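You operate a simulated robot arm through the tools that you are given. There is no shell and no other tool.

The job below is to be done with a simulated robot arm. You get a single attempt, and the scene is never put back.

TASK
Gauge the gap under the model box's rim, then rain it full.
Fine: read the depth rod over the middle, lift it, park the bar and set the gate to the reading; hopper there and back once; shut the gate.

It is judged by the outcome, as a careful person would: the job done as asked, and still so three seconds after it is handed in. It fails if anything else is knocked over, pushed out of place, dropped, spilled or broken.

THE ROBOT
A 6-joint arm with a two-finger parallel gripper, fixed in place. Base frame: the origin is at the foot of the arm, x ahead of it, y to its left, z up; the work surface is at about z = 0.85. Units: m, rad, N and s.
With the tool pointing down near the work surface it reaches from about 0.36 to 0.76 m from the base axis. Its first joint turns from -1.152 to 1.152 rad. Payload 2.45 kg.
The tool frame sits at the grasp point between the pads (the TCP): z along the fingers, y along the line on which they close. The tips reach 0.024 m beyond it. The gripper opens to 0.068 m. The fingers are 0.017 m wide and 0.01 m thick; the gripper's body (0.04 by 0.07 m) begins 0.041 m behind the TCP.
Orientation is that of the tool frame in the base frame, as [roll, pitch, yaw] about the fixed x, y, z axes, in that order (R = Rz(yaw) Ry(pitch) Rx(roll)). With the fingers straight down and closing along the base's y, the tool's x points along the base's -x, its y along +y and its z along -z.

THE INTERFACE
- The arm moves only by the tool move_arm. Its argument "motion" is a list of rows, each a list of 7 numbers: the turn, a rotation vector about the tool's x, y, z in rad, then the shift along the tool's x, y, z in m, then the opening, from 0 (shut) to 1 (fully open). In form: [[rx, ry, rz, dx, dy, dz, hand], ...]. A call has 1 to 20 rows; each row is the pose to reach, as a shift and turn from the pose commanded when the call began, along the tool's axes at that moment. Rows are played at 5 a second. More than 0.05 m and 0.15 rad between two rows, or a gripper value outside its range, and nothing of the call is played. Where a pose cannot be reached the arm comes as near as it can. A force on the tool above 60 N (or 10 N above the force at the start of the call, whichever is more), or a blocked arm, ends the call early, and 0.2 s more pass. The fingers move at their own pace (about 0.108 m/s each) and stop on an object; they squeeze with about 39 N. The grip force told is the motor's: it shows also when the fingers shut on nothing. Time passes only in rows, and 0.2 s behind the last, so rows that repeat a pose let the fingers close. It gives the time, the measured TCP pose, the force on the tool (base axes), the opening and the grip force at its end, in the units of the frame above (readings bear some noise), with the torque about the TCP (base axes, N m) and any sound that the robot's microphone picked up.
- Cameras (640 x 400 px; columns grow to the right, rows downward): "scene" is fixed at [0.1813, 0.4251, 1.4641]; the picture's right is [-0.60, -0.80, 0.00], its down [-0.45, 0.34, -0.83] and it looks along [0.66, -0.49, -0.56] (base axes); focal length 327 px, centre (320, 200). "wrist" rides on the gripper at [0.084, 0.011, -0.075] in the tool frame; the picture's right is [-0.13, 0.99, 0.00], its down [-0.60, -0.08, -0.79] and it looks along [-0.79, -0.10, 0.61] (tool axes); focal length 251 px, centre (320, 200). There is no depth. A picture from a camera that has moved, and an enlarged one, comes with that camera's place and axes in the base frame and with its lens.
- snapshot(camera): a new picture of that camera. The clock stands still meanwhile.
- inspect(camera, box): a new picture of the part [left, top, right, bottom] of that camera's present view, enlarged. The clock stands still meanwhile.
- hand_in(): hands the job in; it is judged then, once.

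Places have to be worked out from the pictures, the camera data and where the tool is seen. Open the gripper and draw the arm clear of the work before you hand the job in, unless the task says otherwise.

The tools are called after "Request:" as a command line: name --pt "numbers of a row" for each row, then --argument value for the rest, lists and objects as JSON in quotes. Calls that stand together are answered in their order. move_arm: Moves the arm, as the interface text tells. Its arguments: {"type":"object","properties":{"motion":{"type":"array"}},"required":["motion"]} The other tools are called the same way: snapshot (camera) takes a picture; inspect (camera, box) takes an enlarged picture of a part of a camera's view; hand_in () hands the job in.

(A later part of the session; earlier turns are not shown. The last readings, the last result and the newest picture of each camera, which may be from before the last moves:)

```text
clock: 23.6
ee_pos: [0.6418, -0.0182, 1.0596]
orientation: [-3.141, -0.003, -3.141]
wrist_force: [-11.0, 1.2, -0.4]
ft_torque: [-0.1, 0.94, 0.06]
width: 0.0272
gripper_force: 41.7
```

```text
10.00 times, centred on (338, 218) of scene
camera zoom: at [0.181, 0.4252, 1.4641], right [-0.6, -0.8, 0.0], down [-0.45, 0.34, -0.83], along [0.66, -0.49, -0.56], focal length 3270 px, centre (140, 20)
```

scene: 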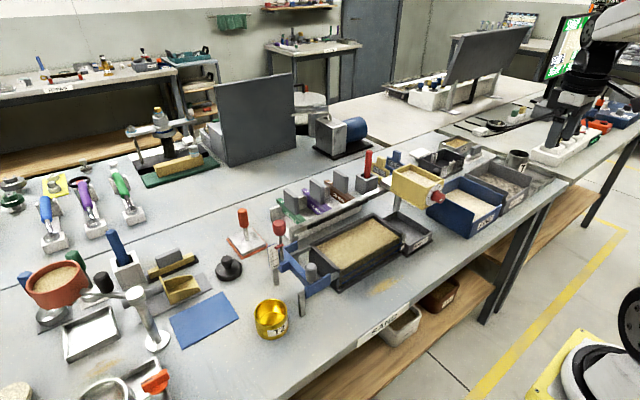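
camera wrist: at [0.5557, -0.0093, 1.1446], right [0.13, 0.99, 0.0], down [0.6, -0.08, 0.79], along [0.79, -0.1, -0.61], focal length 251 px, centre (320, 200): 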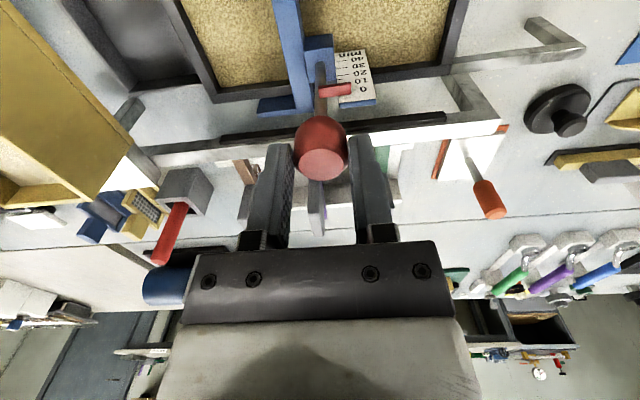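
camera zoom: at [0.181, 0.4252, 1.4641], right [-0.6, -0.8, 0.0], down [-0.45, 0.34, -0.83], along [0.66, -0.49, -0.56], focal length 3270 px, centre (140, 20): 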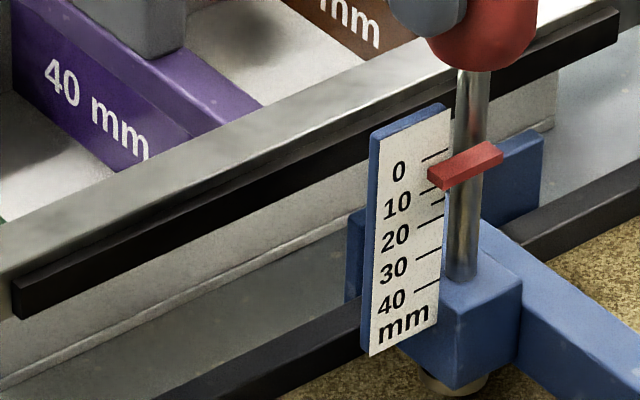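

Still free in z (lateral -11 N only); the pointer shows about 5. I continue down.

Request:
move_arm --pt "0 0 0 0 0 0.001 0" --pt "0 0 0 0 0 0.002 0" --pt "0 0 0 0 0 0.003 0"

Request:
inspect --camera "scene" --box '[326, 198, 350, 238]'

```text
clock: 24.4
ee_pos: [0.6402, -0.0184, 1.0566]
orientation: [3.14, 0.0, 3.14]
wrist_force: [-11.3, -1.3, 1.0]
ft_torque: [0.09, 0.59, 0.03]
width: 0.0274
gripper_force: 41.2
```

```text
10.00 times, centred on (338, 218) of scene
camera zoom: at [0.181, 0.4251, 1.4642], right [-0.6, -0.8, 0.0], down [-0.45, 0.34, -0.83], along [0.66, -0.49, -0.56], focal length 3270 px, centre (140, 20)
```

zoom: 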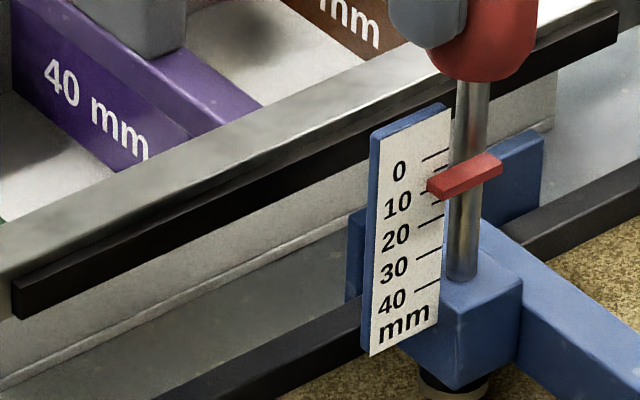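

No contact yet (z force about 1 N), pointer just above 10. I go on by 1 mm rows.

Request:
move_arm --pt "0 0 0 0 0 0.001 0" --pt "0 0 0 0 0 0.002 0"

Request:
inspect --camera "scene" --box '[326, 198, 350, 238]'

```text
clock: 25.0
ee_pos: [0.6417, -0.0191, 1.0545]
orientation: [3.141, 0.0, -3.141]
wrist_force: [-12.7, 1.2, 0.5]
ft_torque: [-0.07, 0.18, -0.08]
width: 0.0272
gripper_force: 42.0
```

```text
10.00 times, centred on (338, 218) of scene
camera zoom: at [0.1809, 0.4252, 1.4641], right [-0.6, -0.8, 0.0], down [-0.45, 0.34, -0.83], along [0.66, -0.49, -0.56], focal length 3270 px, centre (140, 20)
```

zoom: 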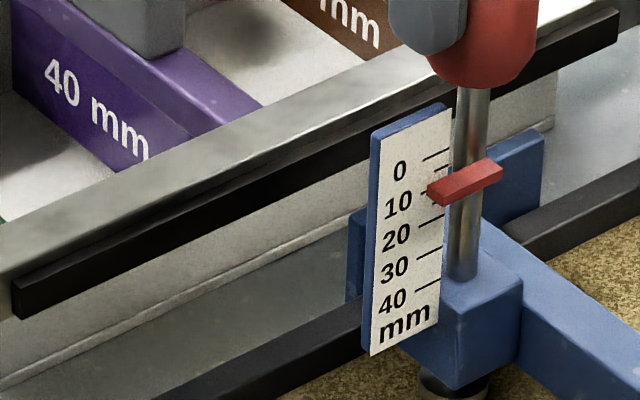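

Still no z force. One more pair of millimetre steps.

Request:
move_arm --pt "0 0 0 0 0 0.001 0" --pt "0 0 0 0 0 0.0015 0"

Request:
inspect --camera "scene" --box '[326, 204, 350, 244]'

```text
clock: 25.6
ee_pos: [0.6419, -0.0197, 1.0539]
orientation: [-3.141, 0.0, -3.142]
wrist_force: [-16.7, -0.2, 0.8]
ft_torque: [0.17, 0.12, 0.1]
width: 0.0271
gripper_force: 41.9
```

```text
10.00 times, centred on (338, 224) of scene
camera zoom: at [0.1808, 0.4251, 1.4642], right [-0.6, -0.8, 0.0], down [-0.45, 0.34, -0.83], along [0.66, -0.49, -0.56], focal length 3270 px, centre (140, -40)
```

zoom: 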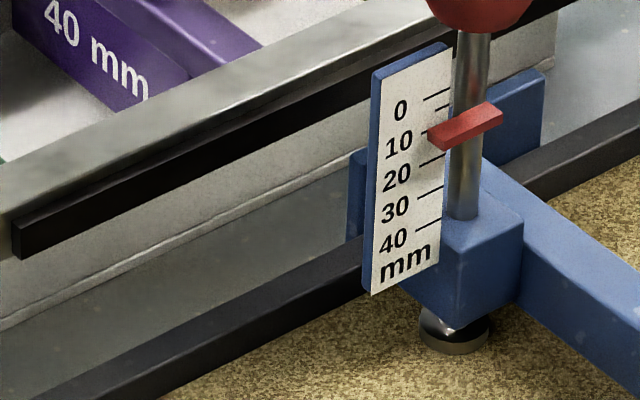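

The foot is close to the sand. I lower another millimetre at a time.

Request:
move_arm --pt "0 0 0 0 0 0.0005 0" --pt "0 0 0 0 0 0.001 0"

Request:
inspect --camera "scene" --box '[326, 204, 350, 244]'

```text
clock: 26.2
ee_pos: [0.6424, -0.0188, 1.0538]
orientation: [-3.14, -0.001, -3.141]
wrist_force: [-22.7, -2.9, 6.8]
ft_torque: [0.08, 0.16, -0.04]
width: 0.0273
gripper_force: 41.6
```

```text
10.00 times, centred on (338, 224) of scene
camera zoom: at [0.1805, 0.425, 1.4642], right [-0.6, -0.8, 0.0], down [-0.45, 0.34, -0.83], along [0.66, -0.49, -0.56], focal length 3270 px, centre (140, -40)
```

zoom: 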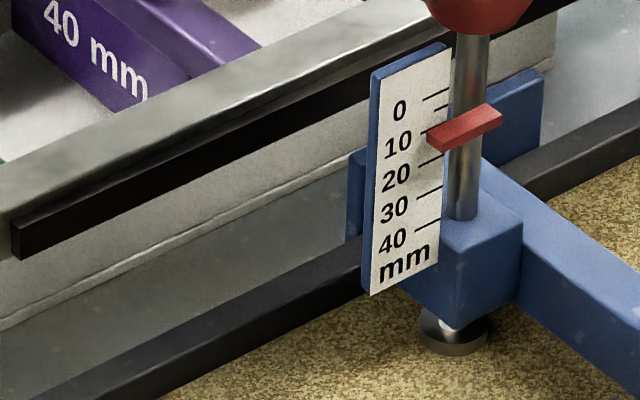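

Contact: 7 N upward and the pointer no longer moves. I enlarge the scale further for the reading.

Request:
inspect --camera "scene" --box '[333, 209, 345, 229]'

Request:
move_arm --pt "0 0 0 0 0 0 0.3" --pt "0 0 0 0 0 0 0.8" --pt "0 0 0 0 0 0 1" --pt "0 0 0 0 0 -0.02 1" --pt "0 0 0 0 0 -0.06 1" --pt "0 0 0 0.04 0 -0.08 1" --pt "0 0 0 0.08 0 -0.08 1" --pt "0 0 0 0.12 0 -0.08 1" --pt "0 0 0 0.15 0 -0.07 1"

Request:
inspect --camera "scene" --box '[333, 209, 345, 229]'

Request:
snapshot --camera "wrist"

```text
16.00 times, centred on (339, 219) of scene
camera zoom: at [0.1805, 0.425, 1.4642], right [-0.6, -0.8, 0.0], down [-0.45, 0.34, -0.83], along [0.66, -0.49, -0.56], focal length 5231 px, centre (16, -104)
```

zoom: 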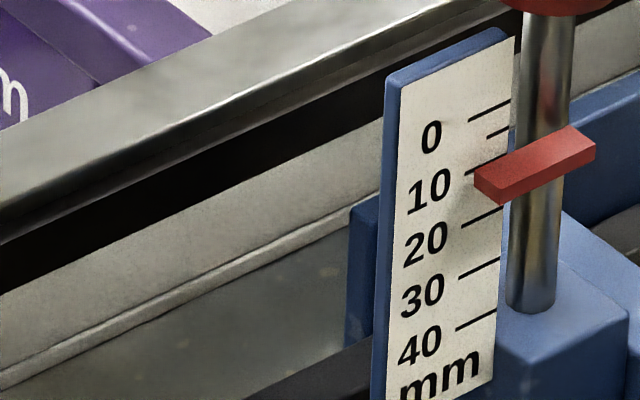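

```text
clock: 28.2
ee_pos: [0.4899, -0.0158, 1.1206]
orientation: [3.141, -0.001, -3.141]
wrist_force: [-0.9, 0.1, 0.3]
ft_torque: [-0.01, 0.01, -0.02]
width: 0.0679
gripper_force: 0.0
```

```text
16.00 times, centred on (339, 219) of scene
camera zoom: at [0.1813, 0.4251, 1.4641], right [-0.6, -0.8, 0.0], down [-0.45, 0.34, -0.83], along [0.66, -0.49, -0.56], focal length 5231 px, centre (16, -104)
```

zoom: 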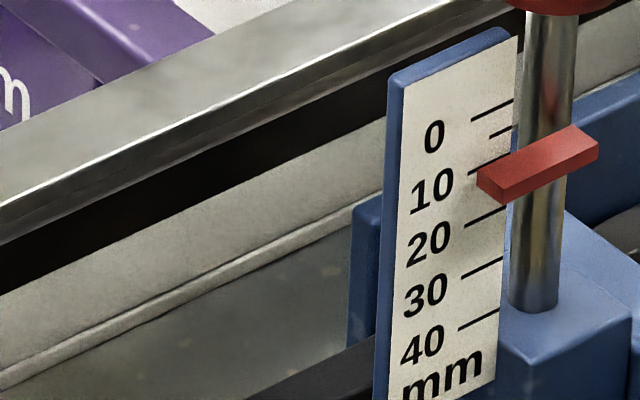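

```text
taken
camera wrist: at [0.4045, -0.0058, 1.1965], right [0.13, 0.99, 0.0], down [0.6, -0.08, 0.79], along [0.79, -0.1, -0.61], focal length 251 px, centre (320, 200)
```

wrist: 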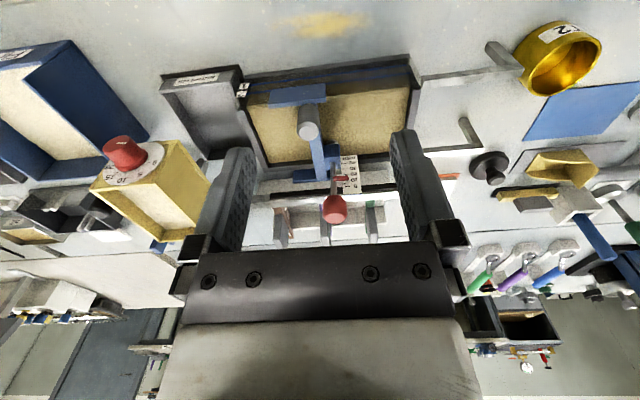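

The rod stays standing on the sand with the pointer between 10 and 20, but the view from above has parallax. I tilt the hand so that the wrist camera looks level at the scale from z≈0.995.

Request:
move_arm --pt "0 -0.1 0 0.0065 0.005 0.02 1" --pt "0 -0.2 0 0.013 0.01 0.04 1" --pt "0 -0.3 0 0.0195 0.015 0.06 1" --pt "0 -0.4 0 0.026 0.02 0.08 1" --pt "0 -0.5 0 0.0325 0.02 0.1 1" --pt "0 -0.6 0 0.039 0.02 0.12 1" --pt "0 -0.65 0 0.039 0.02 0.136 1"

Request:
snapshot --camera "wrist"

```text
clock: 29.8
ee_pos: [0.4605, 0.0008, 0.9845]
orientation: [-3.139, 0.649, -3.139]
wrist_force: [-0.6, -0.6, -0.4]
ft_torque: [-0.01, 0.02, -0.01]
width: 0.068
gripper_force: 0.1
out of reach, approached as far as the arm can: row 7
```

```text
taken
camera wrist: at [0.346, 0.0118, 0.9952], right [0.1, 0.99, 0.08], down [0.0, -0.08, 1.0], along [0.99, -0.1, -0.01], focal length 251 px, centre (320, 200)
```

wrist: 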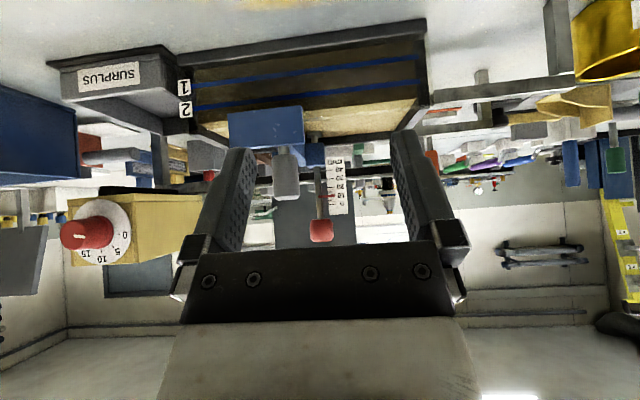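

Request:
inspect --camera "wrist" --box '[305, 150, 365, 250]'

Request:
inspect --camera "wrist" --box '[320, 175, 350, 215]'

Request:
inspect --camera "wrist" --box '[160, 60, 440, 160]'

Request:
inspect --camera "wrist" --box '[50, 185, 140, 275]'

```text
4.00 times, centred on (335, 200) of wrist
camera zoom: at [0.346, 0.0118, 0.9952], right [0.1, 0.99, 0.08], down [0.0, -0.08, 1.0], along [0.99, -0.1, -0.01], focal length 1006 px, centre (260, 200)
```

zoom: 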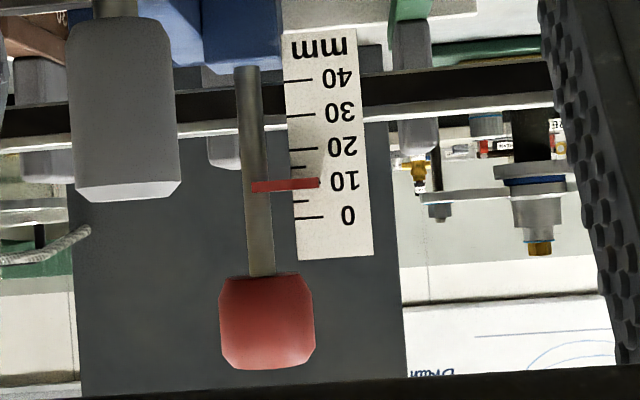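

```text
10.00 times, centred on (335, 195) of wrist
camera zoom: at [0.346, 0.0118, 0.9952], right [0.1, 0.99, 0.08], down [0.0, -0.08, 1.0], along [0.99, -0.1, -0.01], focal length 2514 px, centre (170, 250)
```

zoom: 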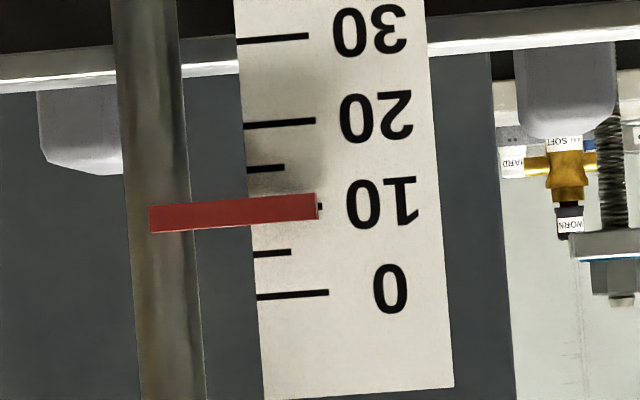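

```text
2.29 times, centred on (300, 110) of wrist
camera zoom: at [0.346, 0.0118, 0.9952], right [0.1, 0.99, 0.08], down [0.0, -0.08, 1.0], along [0.99, -0.1, -0.01], focal length 575 px, centre (366, 406)
```

zoom: 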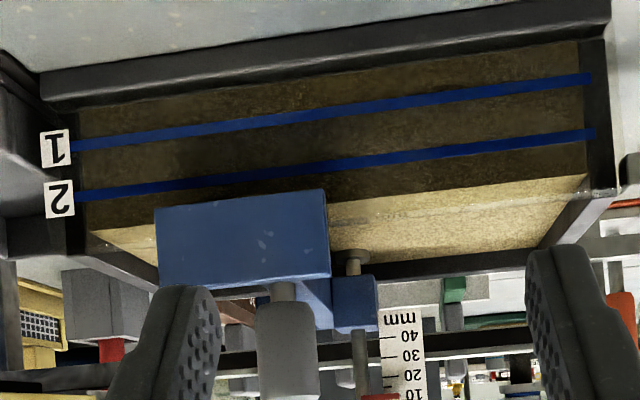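

```text
4.44 times, centred on (95, 230) of wrist
camera zoom: at [0.346, 0.0118, 0.9952], right [0.1, 0.99, 0.08], down [0.0, -0.08, 1.0], along [0.99, -0.1, -0.01], focal length 1118 px, centre (1320, 67)
```

zoom: 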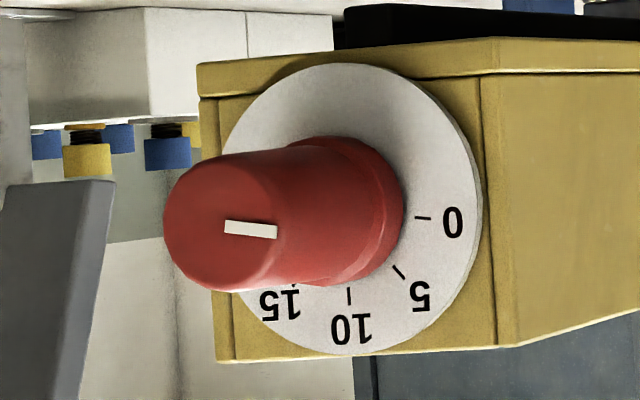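

Level view: the pointer lies exactly on the 10 mm tick, so the reading is 10 mm. I swing the hand back to straight down and up, then return over the rod knob to lift it.

Request:
move_arm --pt "0 0.0927 0 -0.0153 -0.0027 -0.0131 1" --pt "0 0.1854 0 -0.0307 -0.0054 -0.0262 1" --pt "0 0.2781 0 -0.046 -0.0081 -0.0393 1" --pt "0 0.3709 0 -0.0614 -0.0108 -0.0524 1" --pt "0 0.4636 0 -0.0767 -0.0135 -0.0655 1" --pt "0 0.5563 0 -0.0921 -0.0162 -0.0786 1" --pt "0 0.649 0 -0.1074 -0.0189 -0.0917 1"

```text
clock: 31.4
ee_pos: [0.49, -0.0185, 1.1237]
orientation: [3.142, -0.001, 3.14]
wrist_force: [0.4, 0.8, -0.2]
ft_torque: [-0.02, -0.05, 0.02]
width: 0.0681
gripper_force: 0.1
```

Upright again. I go over the knob, down to the same grip height, and close.

Request:
move_arm --pt "0 0 0 -0.04 0 0 1" --pt "0 0 0 -0.08 0 0 1" --pt "0 0 0 -0.12 0 0 1" --pt "0 0 0 -0.151 0 0 1" --pt "0 0 0 -0.151 0 0.03 1" --pt "0 0 0 -0.151 0 0.055 1" --pt "0 0 0 -0.151 0 0.07 1" --pt "0 0 0 -0.151 0 0.07 0.6" --pt "0 0 0 -0.151 0 0.07 0.3" --pt "0 0 0 -0.151 0 0.07 0" --pt "0 0 0 -0.151 0 0.07 0" --pt "0 0 0 -0.151 0 0.07 0"

Request:
inspect --camera "scene" --box '[310, 170, 370, 240]'

```text
clock: 34.0
ee_pos: [0.6425, -0.0193, 1.0538]
orientation: [3.141, -0.002, 3.141]
wrist_force: [1.0, -0.3, -0.9]
ft_torque: [0.18, -0.01, -0.01]
width: 0.0271
gripper_force: 42.1
```

```text
5.71 times, centred on (340, 205) of scene
camera zoom: at [0.1814, 0.4251, 1.4641], right [-0.6, -0.8, 0.0], down [-0.45, 0.34, -0.83], along [0.66, -0.49, -0.56], focal length 1868 px, centre (206, 171)
```

zoom: 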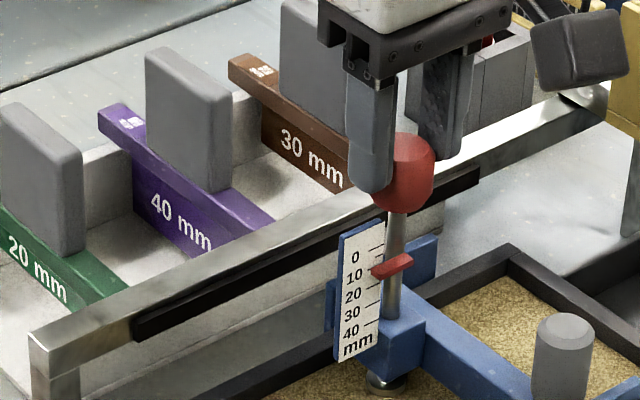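

Gripped again. I lift the rod back up by about 14.5 mm.

Request:
move_arm --pt "0 0 0 0 0 -0.003 0" --pt "0 0 0 0 0 -0.006 0" --pt "0 0 0 0 0 -0.009 0" --pt "0 0 0 0 0 -0.012 0" --pt "0 0 0 0 0 -0.0145 0" --pt "0 0 0 0 0 -0.0145 0"

Request:
inspect --camera "scene" --box '[310, 170, 370, 240]'

```text
clock: 35.4
ee_pos: [0.6417, -0.0177, 1.0686]
orientation: [-3.141, 0.004, 3.14]
wrist_force: [7.8, 0.6, 1.1]
ft_torque: [-0.12, 0.25, -0.02]
width: 0.0269
gripper_force: 41.5
```

```text
5.71 times, centred on (340, 205) of scene
camera zoom: at [0.1816, 0.4251, 1.4641], right [-0.6, -0.8, 0.0], down [-0.45, 0.34, -0.83], along [0.66, -0.49, -0.56], focal length 1868 px, centre (206, 171)
```

zoom: 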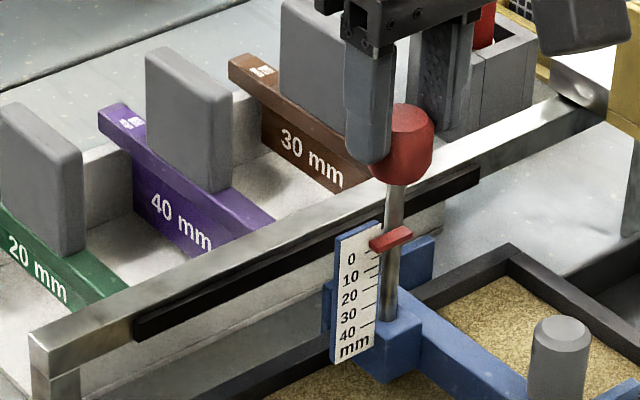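

The rod is back near its first height. I raise it 2 mm more for clearance, then let go and see whether it stays.

Request:
move_arm --pt "0 0 0 0 0 -0.001 0" --pt "0 0 0 0 0 -0.002 0" --pt "0 0 0 0 0 -0.002 0"

Request:
move_arm --pt "0 0 0 0 0 0 0.3" --pt "0 0 0 0 0 0 0.8" --pt "0 0 0 0 0 0 1" --pt "0 0 0 0 0 -0.02 1" --pt "0 0 0 0 0 -0.05 1" --pt "0 0 0 0.03 -0.01 -0.07 1" --pt "0 0 0 0.07 -0.02 -0.07 1" --pt "0 0 0 0.083 -0.02 -0.07 1"

Request:
inspect --camera "scene" --box '[310, 170, 370, 240]'

Request:
snapshot --camera "wrist"

```text
clock: 36.2
ee_pos: [0.6436, -0.0167, 1.0697]
orientation: [3.141, 0.005, -3.141]
wrist_force: [18.4, -0.3, -8.2]
ft_torque: [0.05, -0.54, 0.05]
width: 0.027
gripper_force: 41.6
```

```text
clock: 38.0
ee_pos: [0.5569, -0.0359, 1.138]
orientation: [3.141, 0.001, -3.14]
wrist_force: [0.0, -0.3, -0.3]
ft_torque: [0.03, -0.02, -0.01]
width: 0.068
gripper_force: 0.0
```

```text
5.71 times, centred on (340, 205) of scene
camera zoom: at [0.1813, 0.4251, 1.4641], right [-0.6, -0.8, 0.0], down [-0.45, 0.34, -0.83], along [0.66, -0.49, -0.56], focal length 1868 px, centre (206, 171)
```

zoom: 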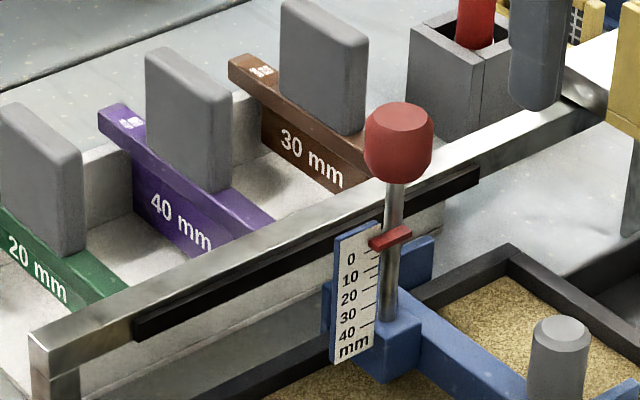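

```text
taken
camera wrist: at [0.4713, -0.0258, 1.213], right [0.13, 0.99, 0.0], down [0.6, -0.08, 0.79], along [0.79, -0.1, -0.61], focal length 251 px, centre (320, 200)
```

wrist: 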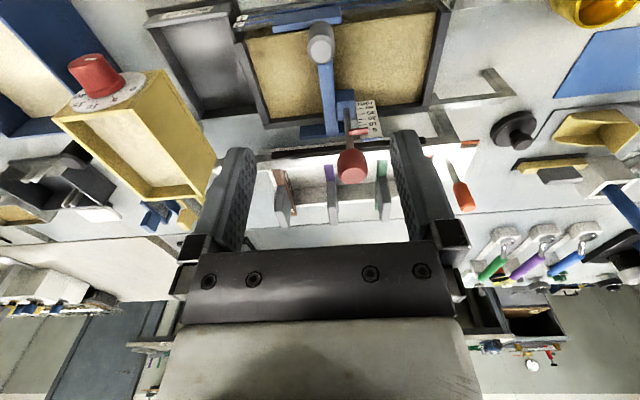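

The rod stays up at its stop. Now I come straight down on the bar's handle and grip it.

Request:
move_arm --pt "0 0 0 0 -0.001 0.04 1" --pt "0 0 0 0 -0.001 0.08 1" --pt "0 0 0 0 -0.001 0.12 1" --pt "0 0 0 0 -0.001 0.145 1" --pt "0 0 0 0 -0.001 0.151 1" --pt "0 0 0 0 -0.001 0.151 0.5" --pt "0 0 0 0 -0.001 0.151 0" --pt "0 0 0 0 -0.001 0.151 0" --pt "0 0 0 0 -0.001 0.151 0"

```text
clock: 40.0
ee_pos: [0.558, -0.0378, 0.9866]
orientation: [-3.141, 0.001, -3.141]
wrist_force: [2.0, 0.4, -4.5]
ft_torque: [0.32, -0.32, 0.05]
width: 0.0225
gripper_force: 38.8
```

Holding the handle; I slide the bar back to its parked place at y≈0.165.

Request:
move_arm --pt "0 0 0 0 0.005 0 0" --pt "0 0 0 0 0.018 0 0" --pt "0 0 0 0 0.033 0 0" --pt "0 0 0 0 0.048 0 0" --pt "0 0 0 0 0.063 0 0" --pt "0 0 0 0 0.078 0 0" --pt "0 0 0 0 0.093 0 0" --pt "0 0 0 0 0.108 0 0" --pt "0 0 0 0 0.123 0 0" --pt "0 0 0 0 0.138 0 0" --pt "0 0 0 0 0.153 0 0" --pt "0 0 0 0 0.168 0 0" --pt "0 0 0 0 0.182 0 0" --pt "0 0 0 0 0.193 0 0" --pt "0 0 0 0 0.2 0 0" --pt "0 0 0 0 0.203 0 0" --pt "0 0 0 0 0.203 0 0"

Request:
inspect --camera "scene" --box '[230, 170, 450, 330]'

```text
clock: 43.6
ee_pos: [0.5572, 0.1661, 0.9885]
orientation: [-3.14, -0.005, 3.141]
wrist_force: [-3.1, 0.8, -26.6]
ft_torque: [0.44, 0.32, -0.03]
width: 0.0226
gripper_force: 39.6
```

```text
2.50 times, centred on (340, 250) of scene
camera zoom: at [0.1818, 0.4253, 1.464], right [-0.6, -0.8, 0.0], down [-0.45, 0.34, -0.83], along [0.66, -0.49, -0.56], focal length 817 px, centre (270, 75)
```

zoom: 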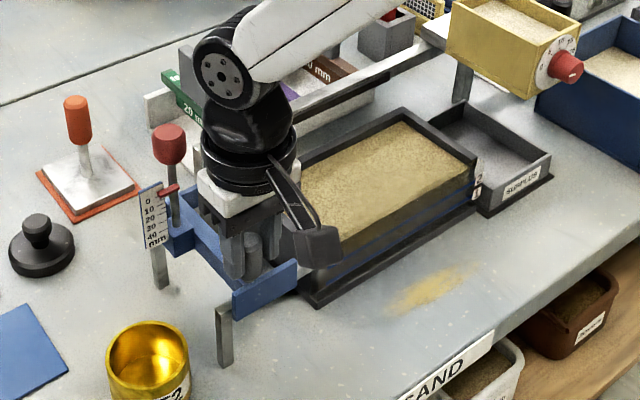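

The bar is parked as it began. I release it, rise, and travel to a place above and in front of the dial knob, which I now judge at (0.535–0.557, -0.217, 1.008).

Request:
move_arm --pt "0 0 0 0 0 0 0.3" --pt "0 0 0 0 0 0 0.8" --pt "0 0 0 0 0 0 1" --pt "0 0 0 0 0 -0.03 1" --pt "0 0 0 0 0 -0.07 1" --pt "0 0 0 0 0 -0.11 1" --pt "0 0 0 0.01 0 -0.15 1" --pt "0 0 0 0.02 -0.04 -0.17 1" --pt "0 0 0 0.03 -0.085 -0.18 1" --pt "0 0 0 0.04 -0.13 -0.19 1" --pt "0 0 0 0.05 -0.175 -0.2 1" --pt "0 0 0 0.06 -0.22 -0.2 1" --pt "0 0 0 0.07 -0.265 -0.2 1" --pt "0 0 0 0.075 -0.31 -0.2 1" --pt "0 0 0 0.075 -0.35 -0.2 1" --pt "0 0 0 0.075 -0.38 -0.2 1"

Request:
snapshot --camera "scene"

Request:
snapshot --camera "wrist"

```text
clock: 47.0
ee_pos: [0.4823, -0.216, 1.1887]
orientation: [3.141, 0.003, -3.141]
wrist_force: [-0.4, -0.3, -0.2]
ft_torque: [0.02, 0.0, 0.0]
width: 0.068
gripper_force: 0.1
```

```text
taken
```

scene: 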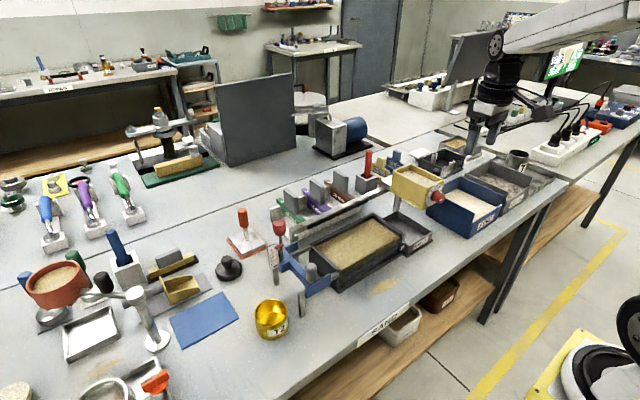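

```text
taken
camera wrist: at [0.3974, -0.2052, 1.2639], right [0.13, 0.99, 0.0], down [0.6, -0.08, 0.79], along [0.79, -0.1, -0.61], focal length 251 px, centre (320, 200)
```

wrist: 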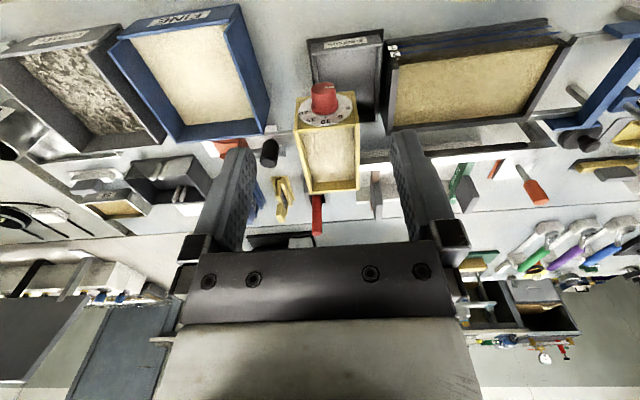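

The bar is parked and undisturbed. I enlarge the dial in both views to fix its place.

Request:
inspect --camera "wrist" --box '[280, 70, 370, 200]'

Request:
inspect --camera "scene" --box '[380, 150, 480, 230]'

```text
3.08 times, centred on (325, 135) of wrist
camera zoom: at [0.3974, -0.2052, 1.2639], right [0.13, 0.99, 0.0], down [0.6, -0.08, 0.79], along [0.79, -0.1, -0.61], focal length 774 px, centre (305, 400)
```

zoom: 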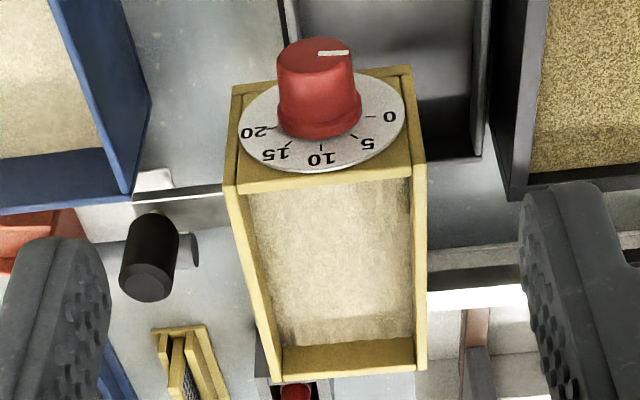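

```text
5.00 times, centred on (430, 190) of scene
camera zoom: at [0.1813, 0.4251, 1.4641], right [-0.6, -0.8, 0.0], down [-0.45, 0.34, -0.83], along [0.66, -0.49, -0.56], focal length 1635 px, centre (-230, 250)
```

zoom: 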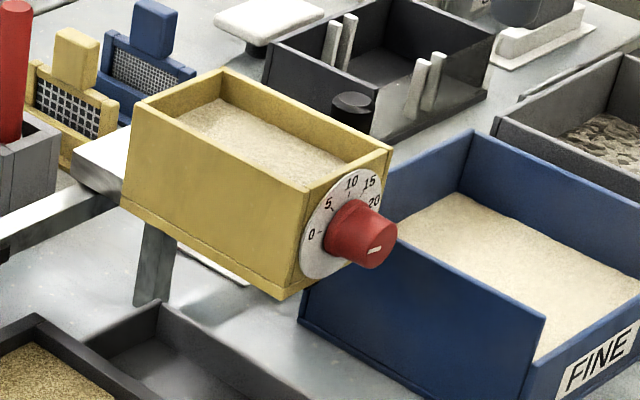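

Knob face centre triangulates to about (0.54, -0.218, 1.004). I tilt the hand to horizontal (pointing +x) in front of it, staying above and short of it.

Request:
move_arm --pt "0 -0.14 0 0 0 0.008 1" --pt "0 -0.28 0 0 0 0.016 1" --pt "0 -0.42 0 0 0 0.024 1" --pt "0 -0.56 0 0 0 0.032 1" --pt "0 -0.7 0 0 0 0.04 1" --pt "0 -0.84 0 0 0 0.05 1" --pt "0 -0.98 0 0 0 0.06 1" --pt "0 -1.12 0 0 0 0.07 1" --pt "0 -1.26 0 0 0 0.08 1" --pt "0 -1.4 0 0 0 0.09 1" --pt "0 -1.5 0 0 0 0.1 1" --pt "0 -1.5708 0 0 0 0.1 1"

Request:
snapshot --camera "wrist"

Request:
snapshot --camera "scene"

```text
clock: 49.6
ee_pos: [0.4834, -0.2171, 1.089]
orientation: [-0.093, 1.568, -0.093]
wrist_force: [-0.1, 0.2, 0.0]
ft_torque: [0.02, -0.01, 0.01]
width: 0.068
gripper_force: 0.1
```

```text
taken
camera wrist: at [0.4067, -0.205, 1.0053], right [0.0, 0.99, 0.13], down [-0.8, -0.08, 0.6], along [0.61, -0.1, 0.79], focal length 251 px, centre (320, 200)
```

wrist: 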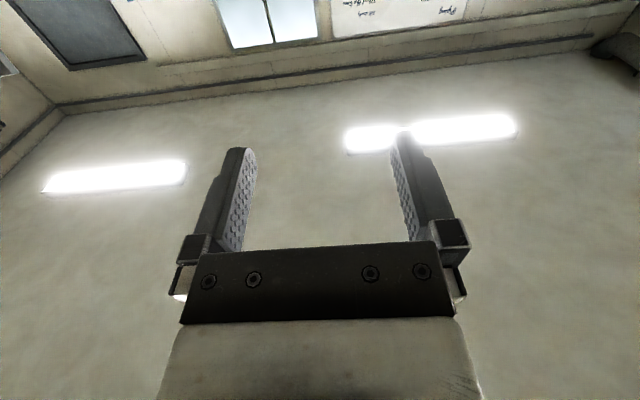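

```text
taken
```

scene: 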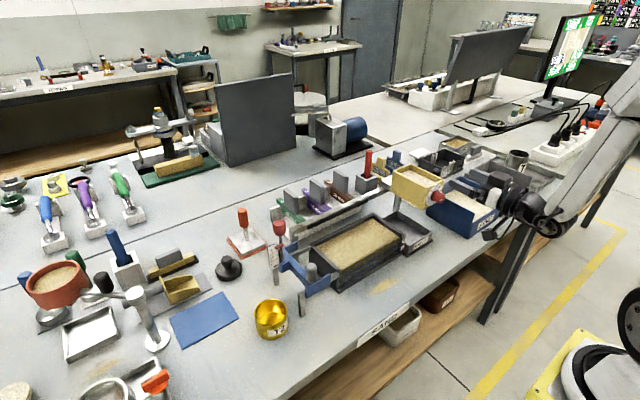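

The hand is horizontal, pointing at +x. I lower it to the knob's height (z≈1.005), still short of it, and look.

Request:
move_arm --pt "0 0 0 0.03 0 0 1" --pt "0 0 0 0.06 0 0 1" --pt "0 0 0 0.084 0 0 1" --pt "0 0 0 0.084 0 0 1"

Request:
snapshot --camera "wrist"

Request:
inspect --camera "scene" --box '[380, 150, 500, 250]'

```text
clock: 50.6
ee_pos: [0.4995, -0.2426, 1.0376]
orientation: [1.687, 1.565, 1.688]
wrist_force: [0.8, -0.5, -0.3]
ft_torque: [0.01, 0.03, -0.01]
width: 0.068
gripper_force: 0.1
out of reach, approached as far as the arm can: row 1, 2, 3, 4
```

```text
taken
camera wrist: at [0.4228, -0.2317, 0.9546], right [0.0, 0.99, 0.13], down [-0.79, -0.08, 0.6], along [0.61, -0.11, 0.79], focal length 251 px, centre (320, 200)
```

wrist: 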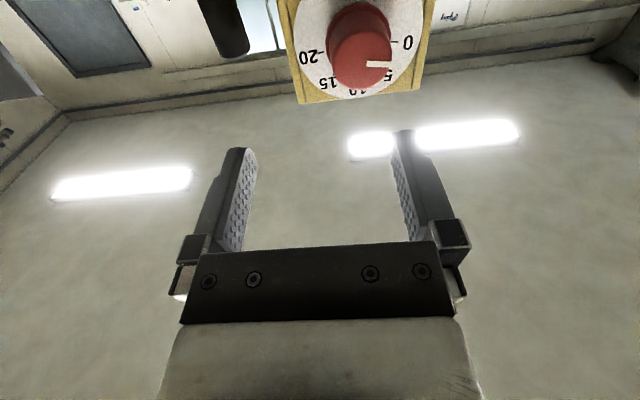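

```text
4.00 times, centred on (440, 200) of scene
camera zoom: at [0.1813, 0.4251, 1.4641], right [-0.6, -0.8, 0.0], down [-0.45, 0.34, -0.83], along [0.66, -0.49, -0.56], focal length 1308 px, centre (-160, 200)
```

zoom: 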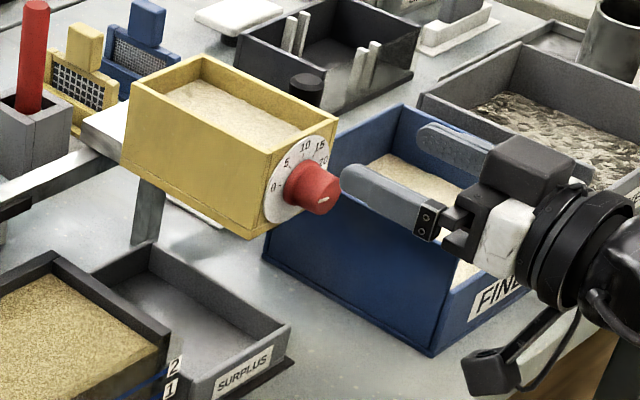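

Horizontal at this height is out of the arm's near reach, so I will use a hand pitched about 50° and turn about the knob's axis instead. First I pitch back and move to a point in front of the knob.

Request:
move_arm --pt "0 0.11 0 -0.004 0.004 -0.0015 1" --pt "0 0.22 0 -0.008 0.008 -0.003 1" --pt "0 0.33 0 -0.012 0.012 -0.0045 1" --pt "0 0.44 0 -0.016 0.016 -0.006 1" --pt "0 0.56 0 -0.02 0.02 -0.0075 1" --pt "0 0.67 0 -0.0224 0.025 -0.0095 1"

Request:
snapshot --camera "wrist"

```text
clock: 52.0
ee_pos: [0.4913, -0.2173, 1.0617]
orientation: [-3.141, 0.899, 3.14]
wrist_force: [0.3, -0.3, -1.0]
ft_torque: [0.0, 0.02, 0.01]
width: 0.0679
gripper_force: 0.0
```

```text
taken
camera wrist: at [0.3778, -0.2072, 1.0434], right [0.08, 0.99, 0.1], down [-0.25, -0.08, 0.97], along [0.97, -0.1, 0.24], focal length 251 px, centre (320, 200)
```

wrist: 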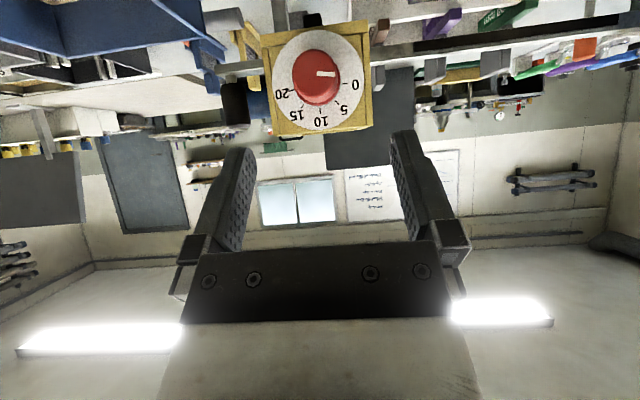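

The dial is seen face-on: its axis passes y≈-0.2185, z≈1.0077, knob face at x≈0.543. I now roll the hand by -45° about the x axis, staying in front of it.

Request:
move_arm --pt "0.0813 0 -0.1025 0 0 0 1" --pt "0.1627 0 -0.205 0 0 0 1" --pt "0.244 0 -0.3075 0 0 0 1" --pt "0.3253 0 -0.41 0 0 0 1" --pt "0.4067 0 -0.5125 0 0 0 1" --pt "0.488 0 -0.615 0 0 0 1" --pt "0.488 0 -0.615 0 0 0 1"

Request:
snapshot --camera "wrist"

Request:
inspect --camera "scene" --box '[370, 140, 490, 240]'

```text
clock: 53.6
ee_pos: [0.4532, -0.2697, 1.1894]
orientation: [-2.257, 0.639, -2.471]
wrist_force: [-0.4, -0.6, -0.2]
ft_torque: [0.0, 0.03, 0.0]
width: 0.0683
gripper_force: 0.1
out of reach, approached as far as the arm can: row 3, 4, 5, 6, 7
```

```text
taken
camera wrist: at [0.3414, -0.2756, 1.1718], right [0.05, 0.84, -0.54], down [-0.23, 0.53, 0.81], along [0.97, 0.09, 0.22], focal length 251 px, centre (320, 200)
```

wrist: 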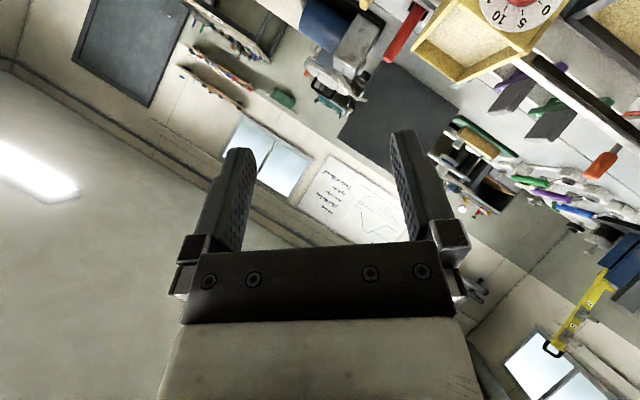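

```text
4.00 times, centred on (430, 190) of scene
camera zoom: at [0.1813, 0.4251, 1.4641], right [-0.6, -0.8, 0.0], down [-0.45, 0.34, -0.83], along [0.66, -0.49, -0.56], focal length 1308 px, centre (-120, 240)
```

zoom: 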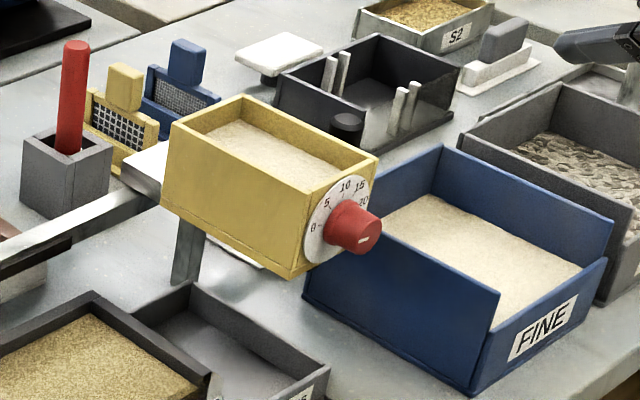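

The wrist came too near the base with that pitch. A steeper hand (about 20° off vertical) keeps the wrist farther out, so I go to that posture, rolled -45°, high in front of the knob.

Request:
move_arm --pt "0.023 0.1094 -0.0082 -0.0024 0.0176 0.0084 1" --pt "0.046 0.2188 -0.0164 -0.0049 0.0351 0.0168 1" --pt "0.069 0.3282 -0.0246 -0.0073 0.0527 0.0252 1" --pt "0.092 0.4376 -0.0328 -0.0098 0.0702 0.0336 1" --pt "0.115 0.547 -0.041 -0.0122 0.0878 0.042 1" --pt "0.115 0.547 -0.041 -0.0122 0.0878 0.042 1"

Request:
snapshot --camera "wrist"

Request:
inspect --camera "scene" --box '[370, 100, 530, 240]'

```text
clock: 55.0
ee_pos: [0.4919, -0.211, 1.1337]
orientation: [-2.325, 0.241, -2.895]
wrist_force: [0.0, -0.4, 0.2]
ft_torque: [-0.01, 0.04, -0.02]
width: 0.0678
gripper_force: 0.0
out of reach, approached as far as the arm can: row 1, 2
```

```text
taken
camera wrist: at [0.3862, -0.1736, 1.1562], right [0.12, 0.73, -0.67], down [0.3, 0.62, 0.73], along [0.95, -0.29, -0.14], focal length 251 px, centre (320, 200)
```

wrist: 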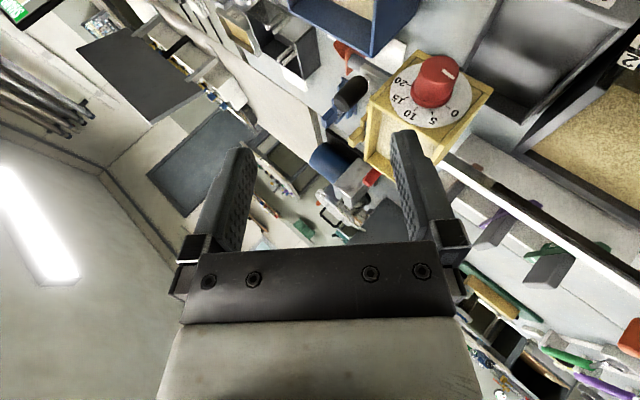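

```text
2.86 times, centred on (450, 170) of scene
camera zoom: at [0.1813, 0.4251, 1.4641], right [-0.6, -0.8, 0.0], down [-0.45, 0.34, -0.83], along [0.66, -0.49, -0.56], focal length 934 px, centre (-51, 286)
```

zoom: 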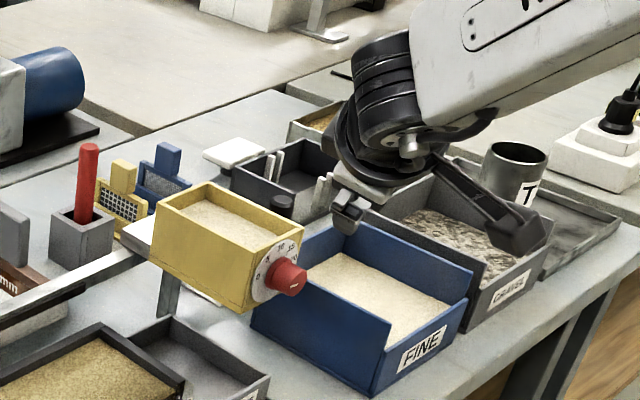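

The posture is right: rolled -45°, about 20° off vertical. I lower to the knob's height, still ahead of it, and check.

Request:
move_arm --pt "0 0 0 0.0052 0.021 0.0201 1" --pt "0 0 0 0.0103 0.0419 0.0403 1" --pt "0 0 0 0.0155 0.0629 0.0604 1" --pt "0 0 0 0.0206 0.0838 0.0805 1" --pt "0 0 0 0.0206 0.0838 0.0805 1"

Request:
snapshot --camera "wrist"

Request:
inspect --camera "scene" --box '[380, 130, 500, 240]'

```text
clock: 56.2
ee_pos: [0.4994, -0.2107, 1.0154]
orientation: [-2.327, 0.244, -2.893]
wrist_force: [0.9, 0.8, 0.6]
ft_torque: [0.04, -0.01, -0.01]
width: 0.068
gripper_force: 0.1
```

```text
taken
camera wrist: at [0.3932, -0.1733, 1.0381], right [0.12, 0.73, -0.67], down [0.3, 0.62, 0.73], along [0.95, -0.29, -0.14], focal length 251 px, centre (320, 200)
```

wrist: 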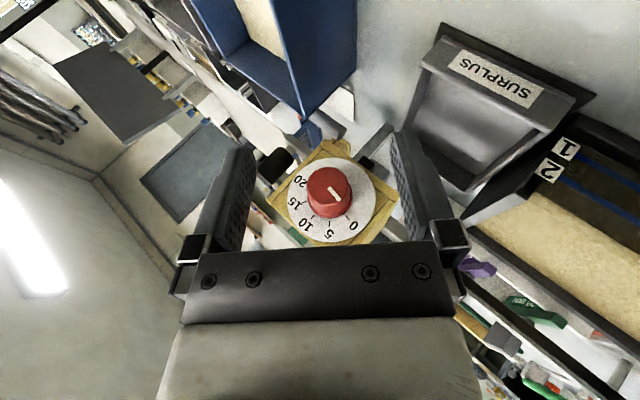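

```text
3.64 times, centred on (440, 185) of scene
camera zoom: at [0.1813, 0.4251, 1.4641], right [-0.6, -0.8, 0.0], down [-0.45, 0.34, -0.83], along [0.66, -0.49, -0.56], focal length 1189 px, centre (-116, 254)
```

zoom: 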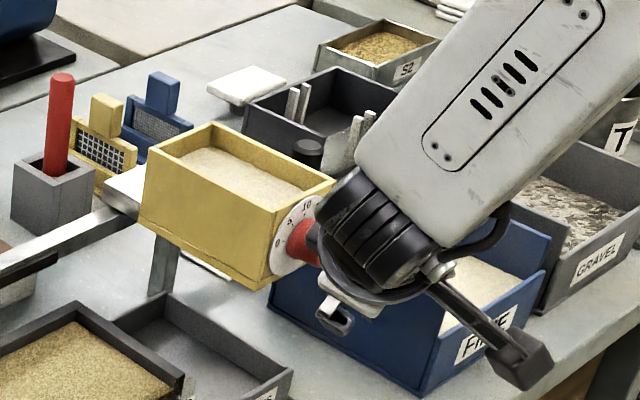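

The knob sits neatly between the open fingers in view, at (0.543, -0.219, 1.008). I advance along +x so that the pads straddle it.

Request:
move_arm --pt "0 0 0 -0.0142 0 0.0051 1" --pt "0 0 0 -0.0284 0 0.0103 1" --pt "0 0 0 -0.0378 0 0.0137 1" --pt "0 0 0 -0.043 0 0.0156 1" --pt "0 0 0 -0.043 0 0.0156 1"

Request:
snapshot --camera "wrist"

Request:
inspect --camera "wrist" --box '[200, 80, 460, 260]'

```text
clock: 57.4
ee_pos: [0.547, -0.2108, 1.0155]
orientation: [-2.326, 0.242, -2.893]
wrist_force: [0.2, 0.7, 0.7]
ft_torque: [-0.01, 0.0, 0.0]
width: 0.0682
gripper_force: 0.0
```

```text
taken
camera wrist: at [0.4411, -0.1728, 1.0389], right [0.12, 0.73, -0.67], down [0.3, 0.62, 0.73], along [0.95, -0.29, -0.14], focal length 251 px, centre (320, 200)
```

wrist: 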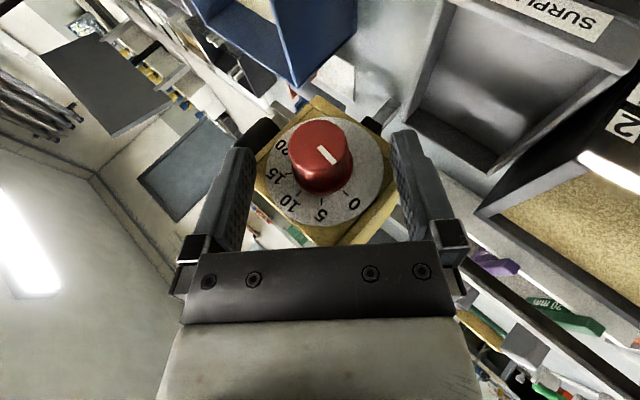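

```text
2.22 times, centred on (330, 170) of wrist
camera zoom: at [0.4411, -0.1728, 1.0389], right [0.12, 0.73, -0.67], down [0.3, 0.62, 0.73], along [0.95, -0.29, -0.14], focal length 559 px, centre (298, 267)
```

zoom: 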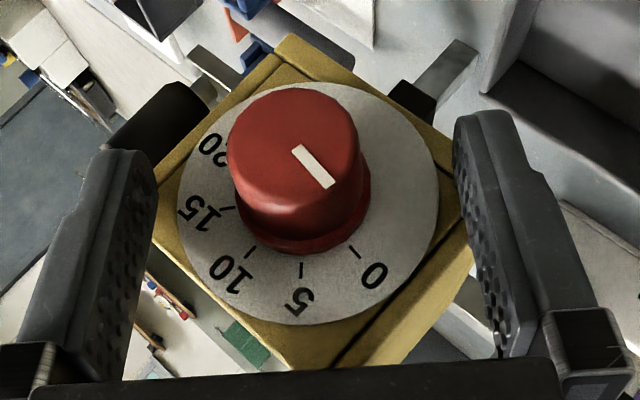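

The knob is centred between the pads; its face is at x≈0.536 and the disc at ≈0.561, so I back off 4 mm to clear the disc, then close on the knob.

Request:
move_arm --pt "0 0 0 0.0038 0 -0.0014 1" --pt "0 0 0 0.0038 0 -0.0014 0.7" --pt "0 0 0 0.0038 0 -0.0014 0.45" --pt "0 0 0 0.0038 0 -0.0014 0.2" --pt "0 0 0 0.0038 0 -0.0014 0" --pt "0 0 0 0.0038 0 -0.0014 0" --pt "0 0 0 0.0038 0 -0.0014 0"

Request:
snapshot --camera "wrist"

Request:
inspect --camera "wrist" --box '[220, 80, 440, 260]'

Request:
inspect --camera "scene" --box '[380, 140, 480, 230]'

```text
clock: 59.0
ee_pos: [0.5423, -0.2106, 1.0165]
orientation: [-2.325, 0.244, -2.895]
wrist_force: [-1.2, -0.3, 2.0]
ft_torque: [-0.01, 0.64, 0.66]
width: 0.0272
gripper_force: 41.8
```

```text
taken
camera wrist: at [0.4368, -0.1722, 1.039], right [0.12, 0.73, -0.67], down [0.3, 0.62, 0.73], along [0.95, -0.29, -0.14], focal length 251 px, centre (320, 200)
```

wrist: 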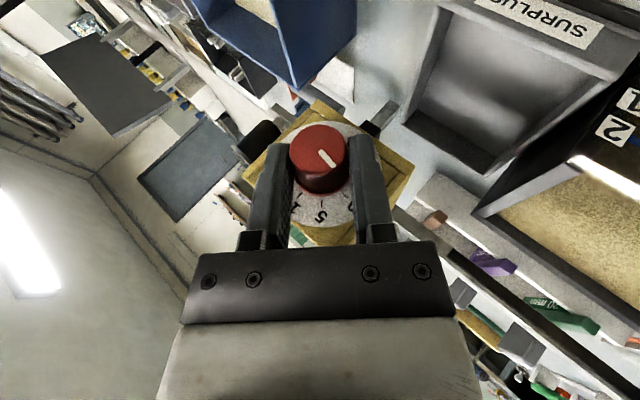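

```text
2.22 times, centred on (330, 170) of wrist
camera zoom: at [0.4368, -0.1722, 1.039], right [0.12, 0.73, -0.67], down [0.3, 0.62, 0.73], along [0.95, -0.29, -0.14], focal length 559 px, centre (298, 267)
```

zoom: 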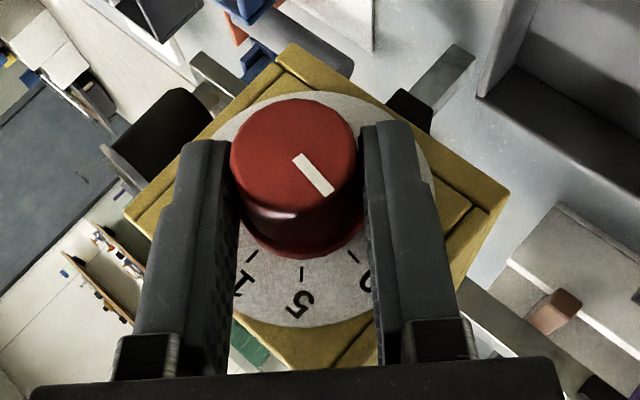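

```text
4.44 times, centred on (430, 185) of scene
camera zoom: at [0.1813, 0.4251, 1.4641], right [-0.6, -0.8, 0.0], down [-0.45, 0.34, -0.83], along [0.66, -0.49, -0.56], focal length 1453 px, centre (-169, 267)
```

zoom: 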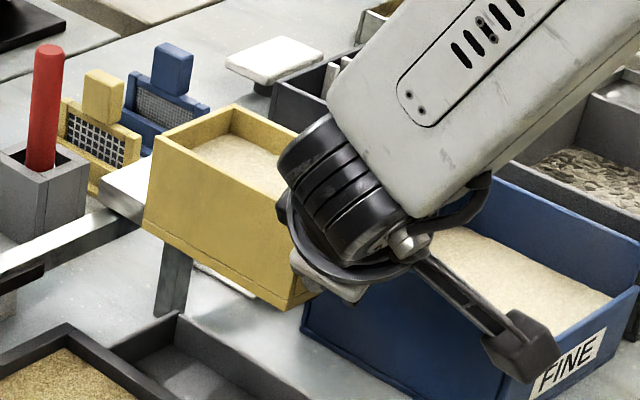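

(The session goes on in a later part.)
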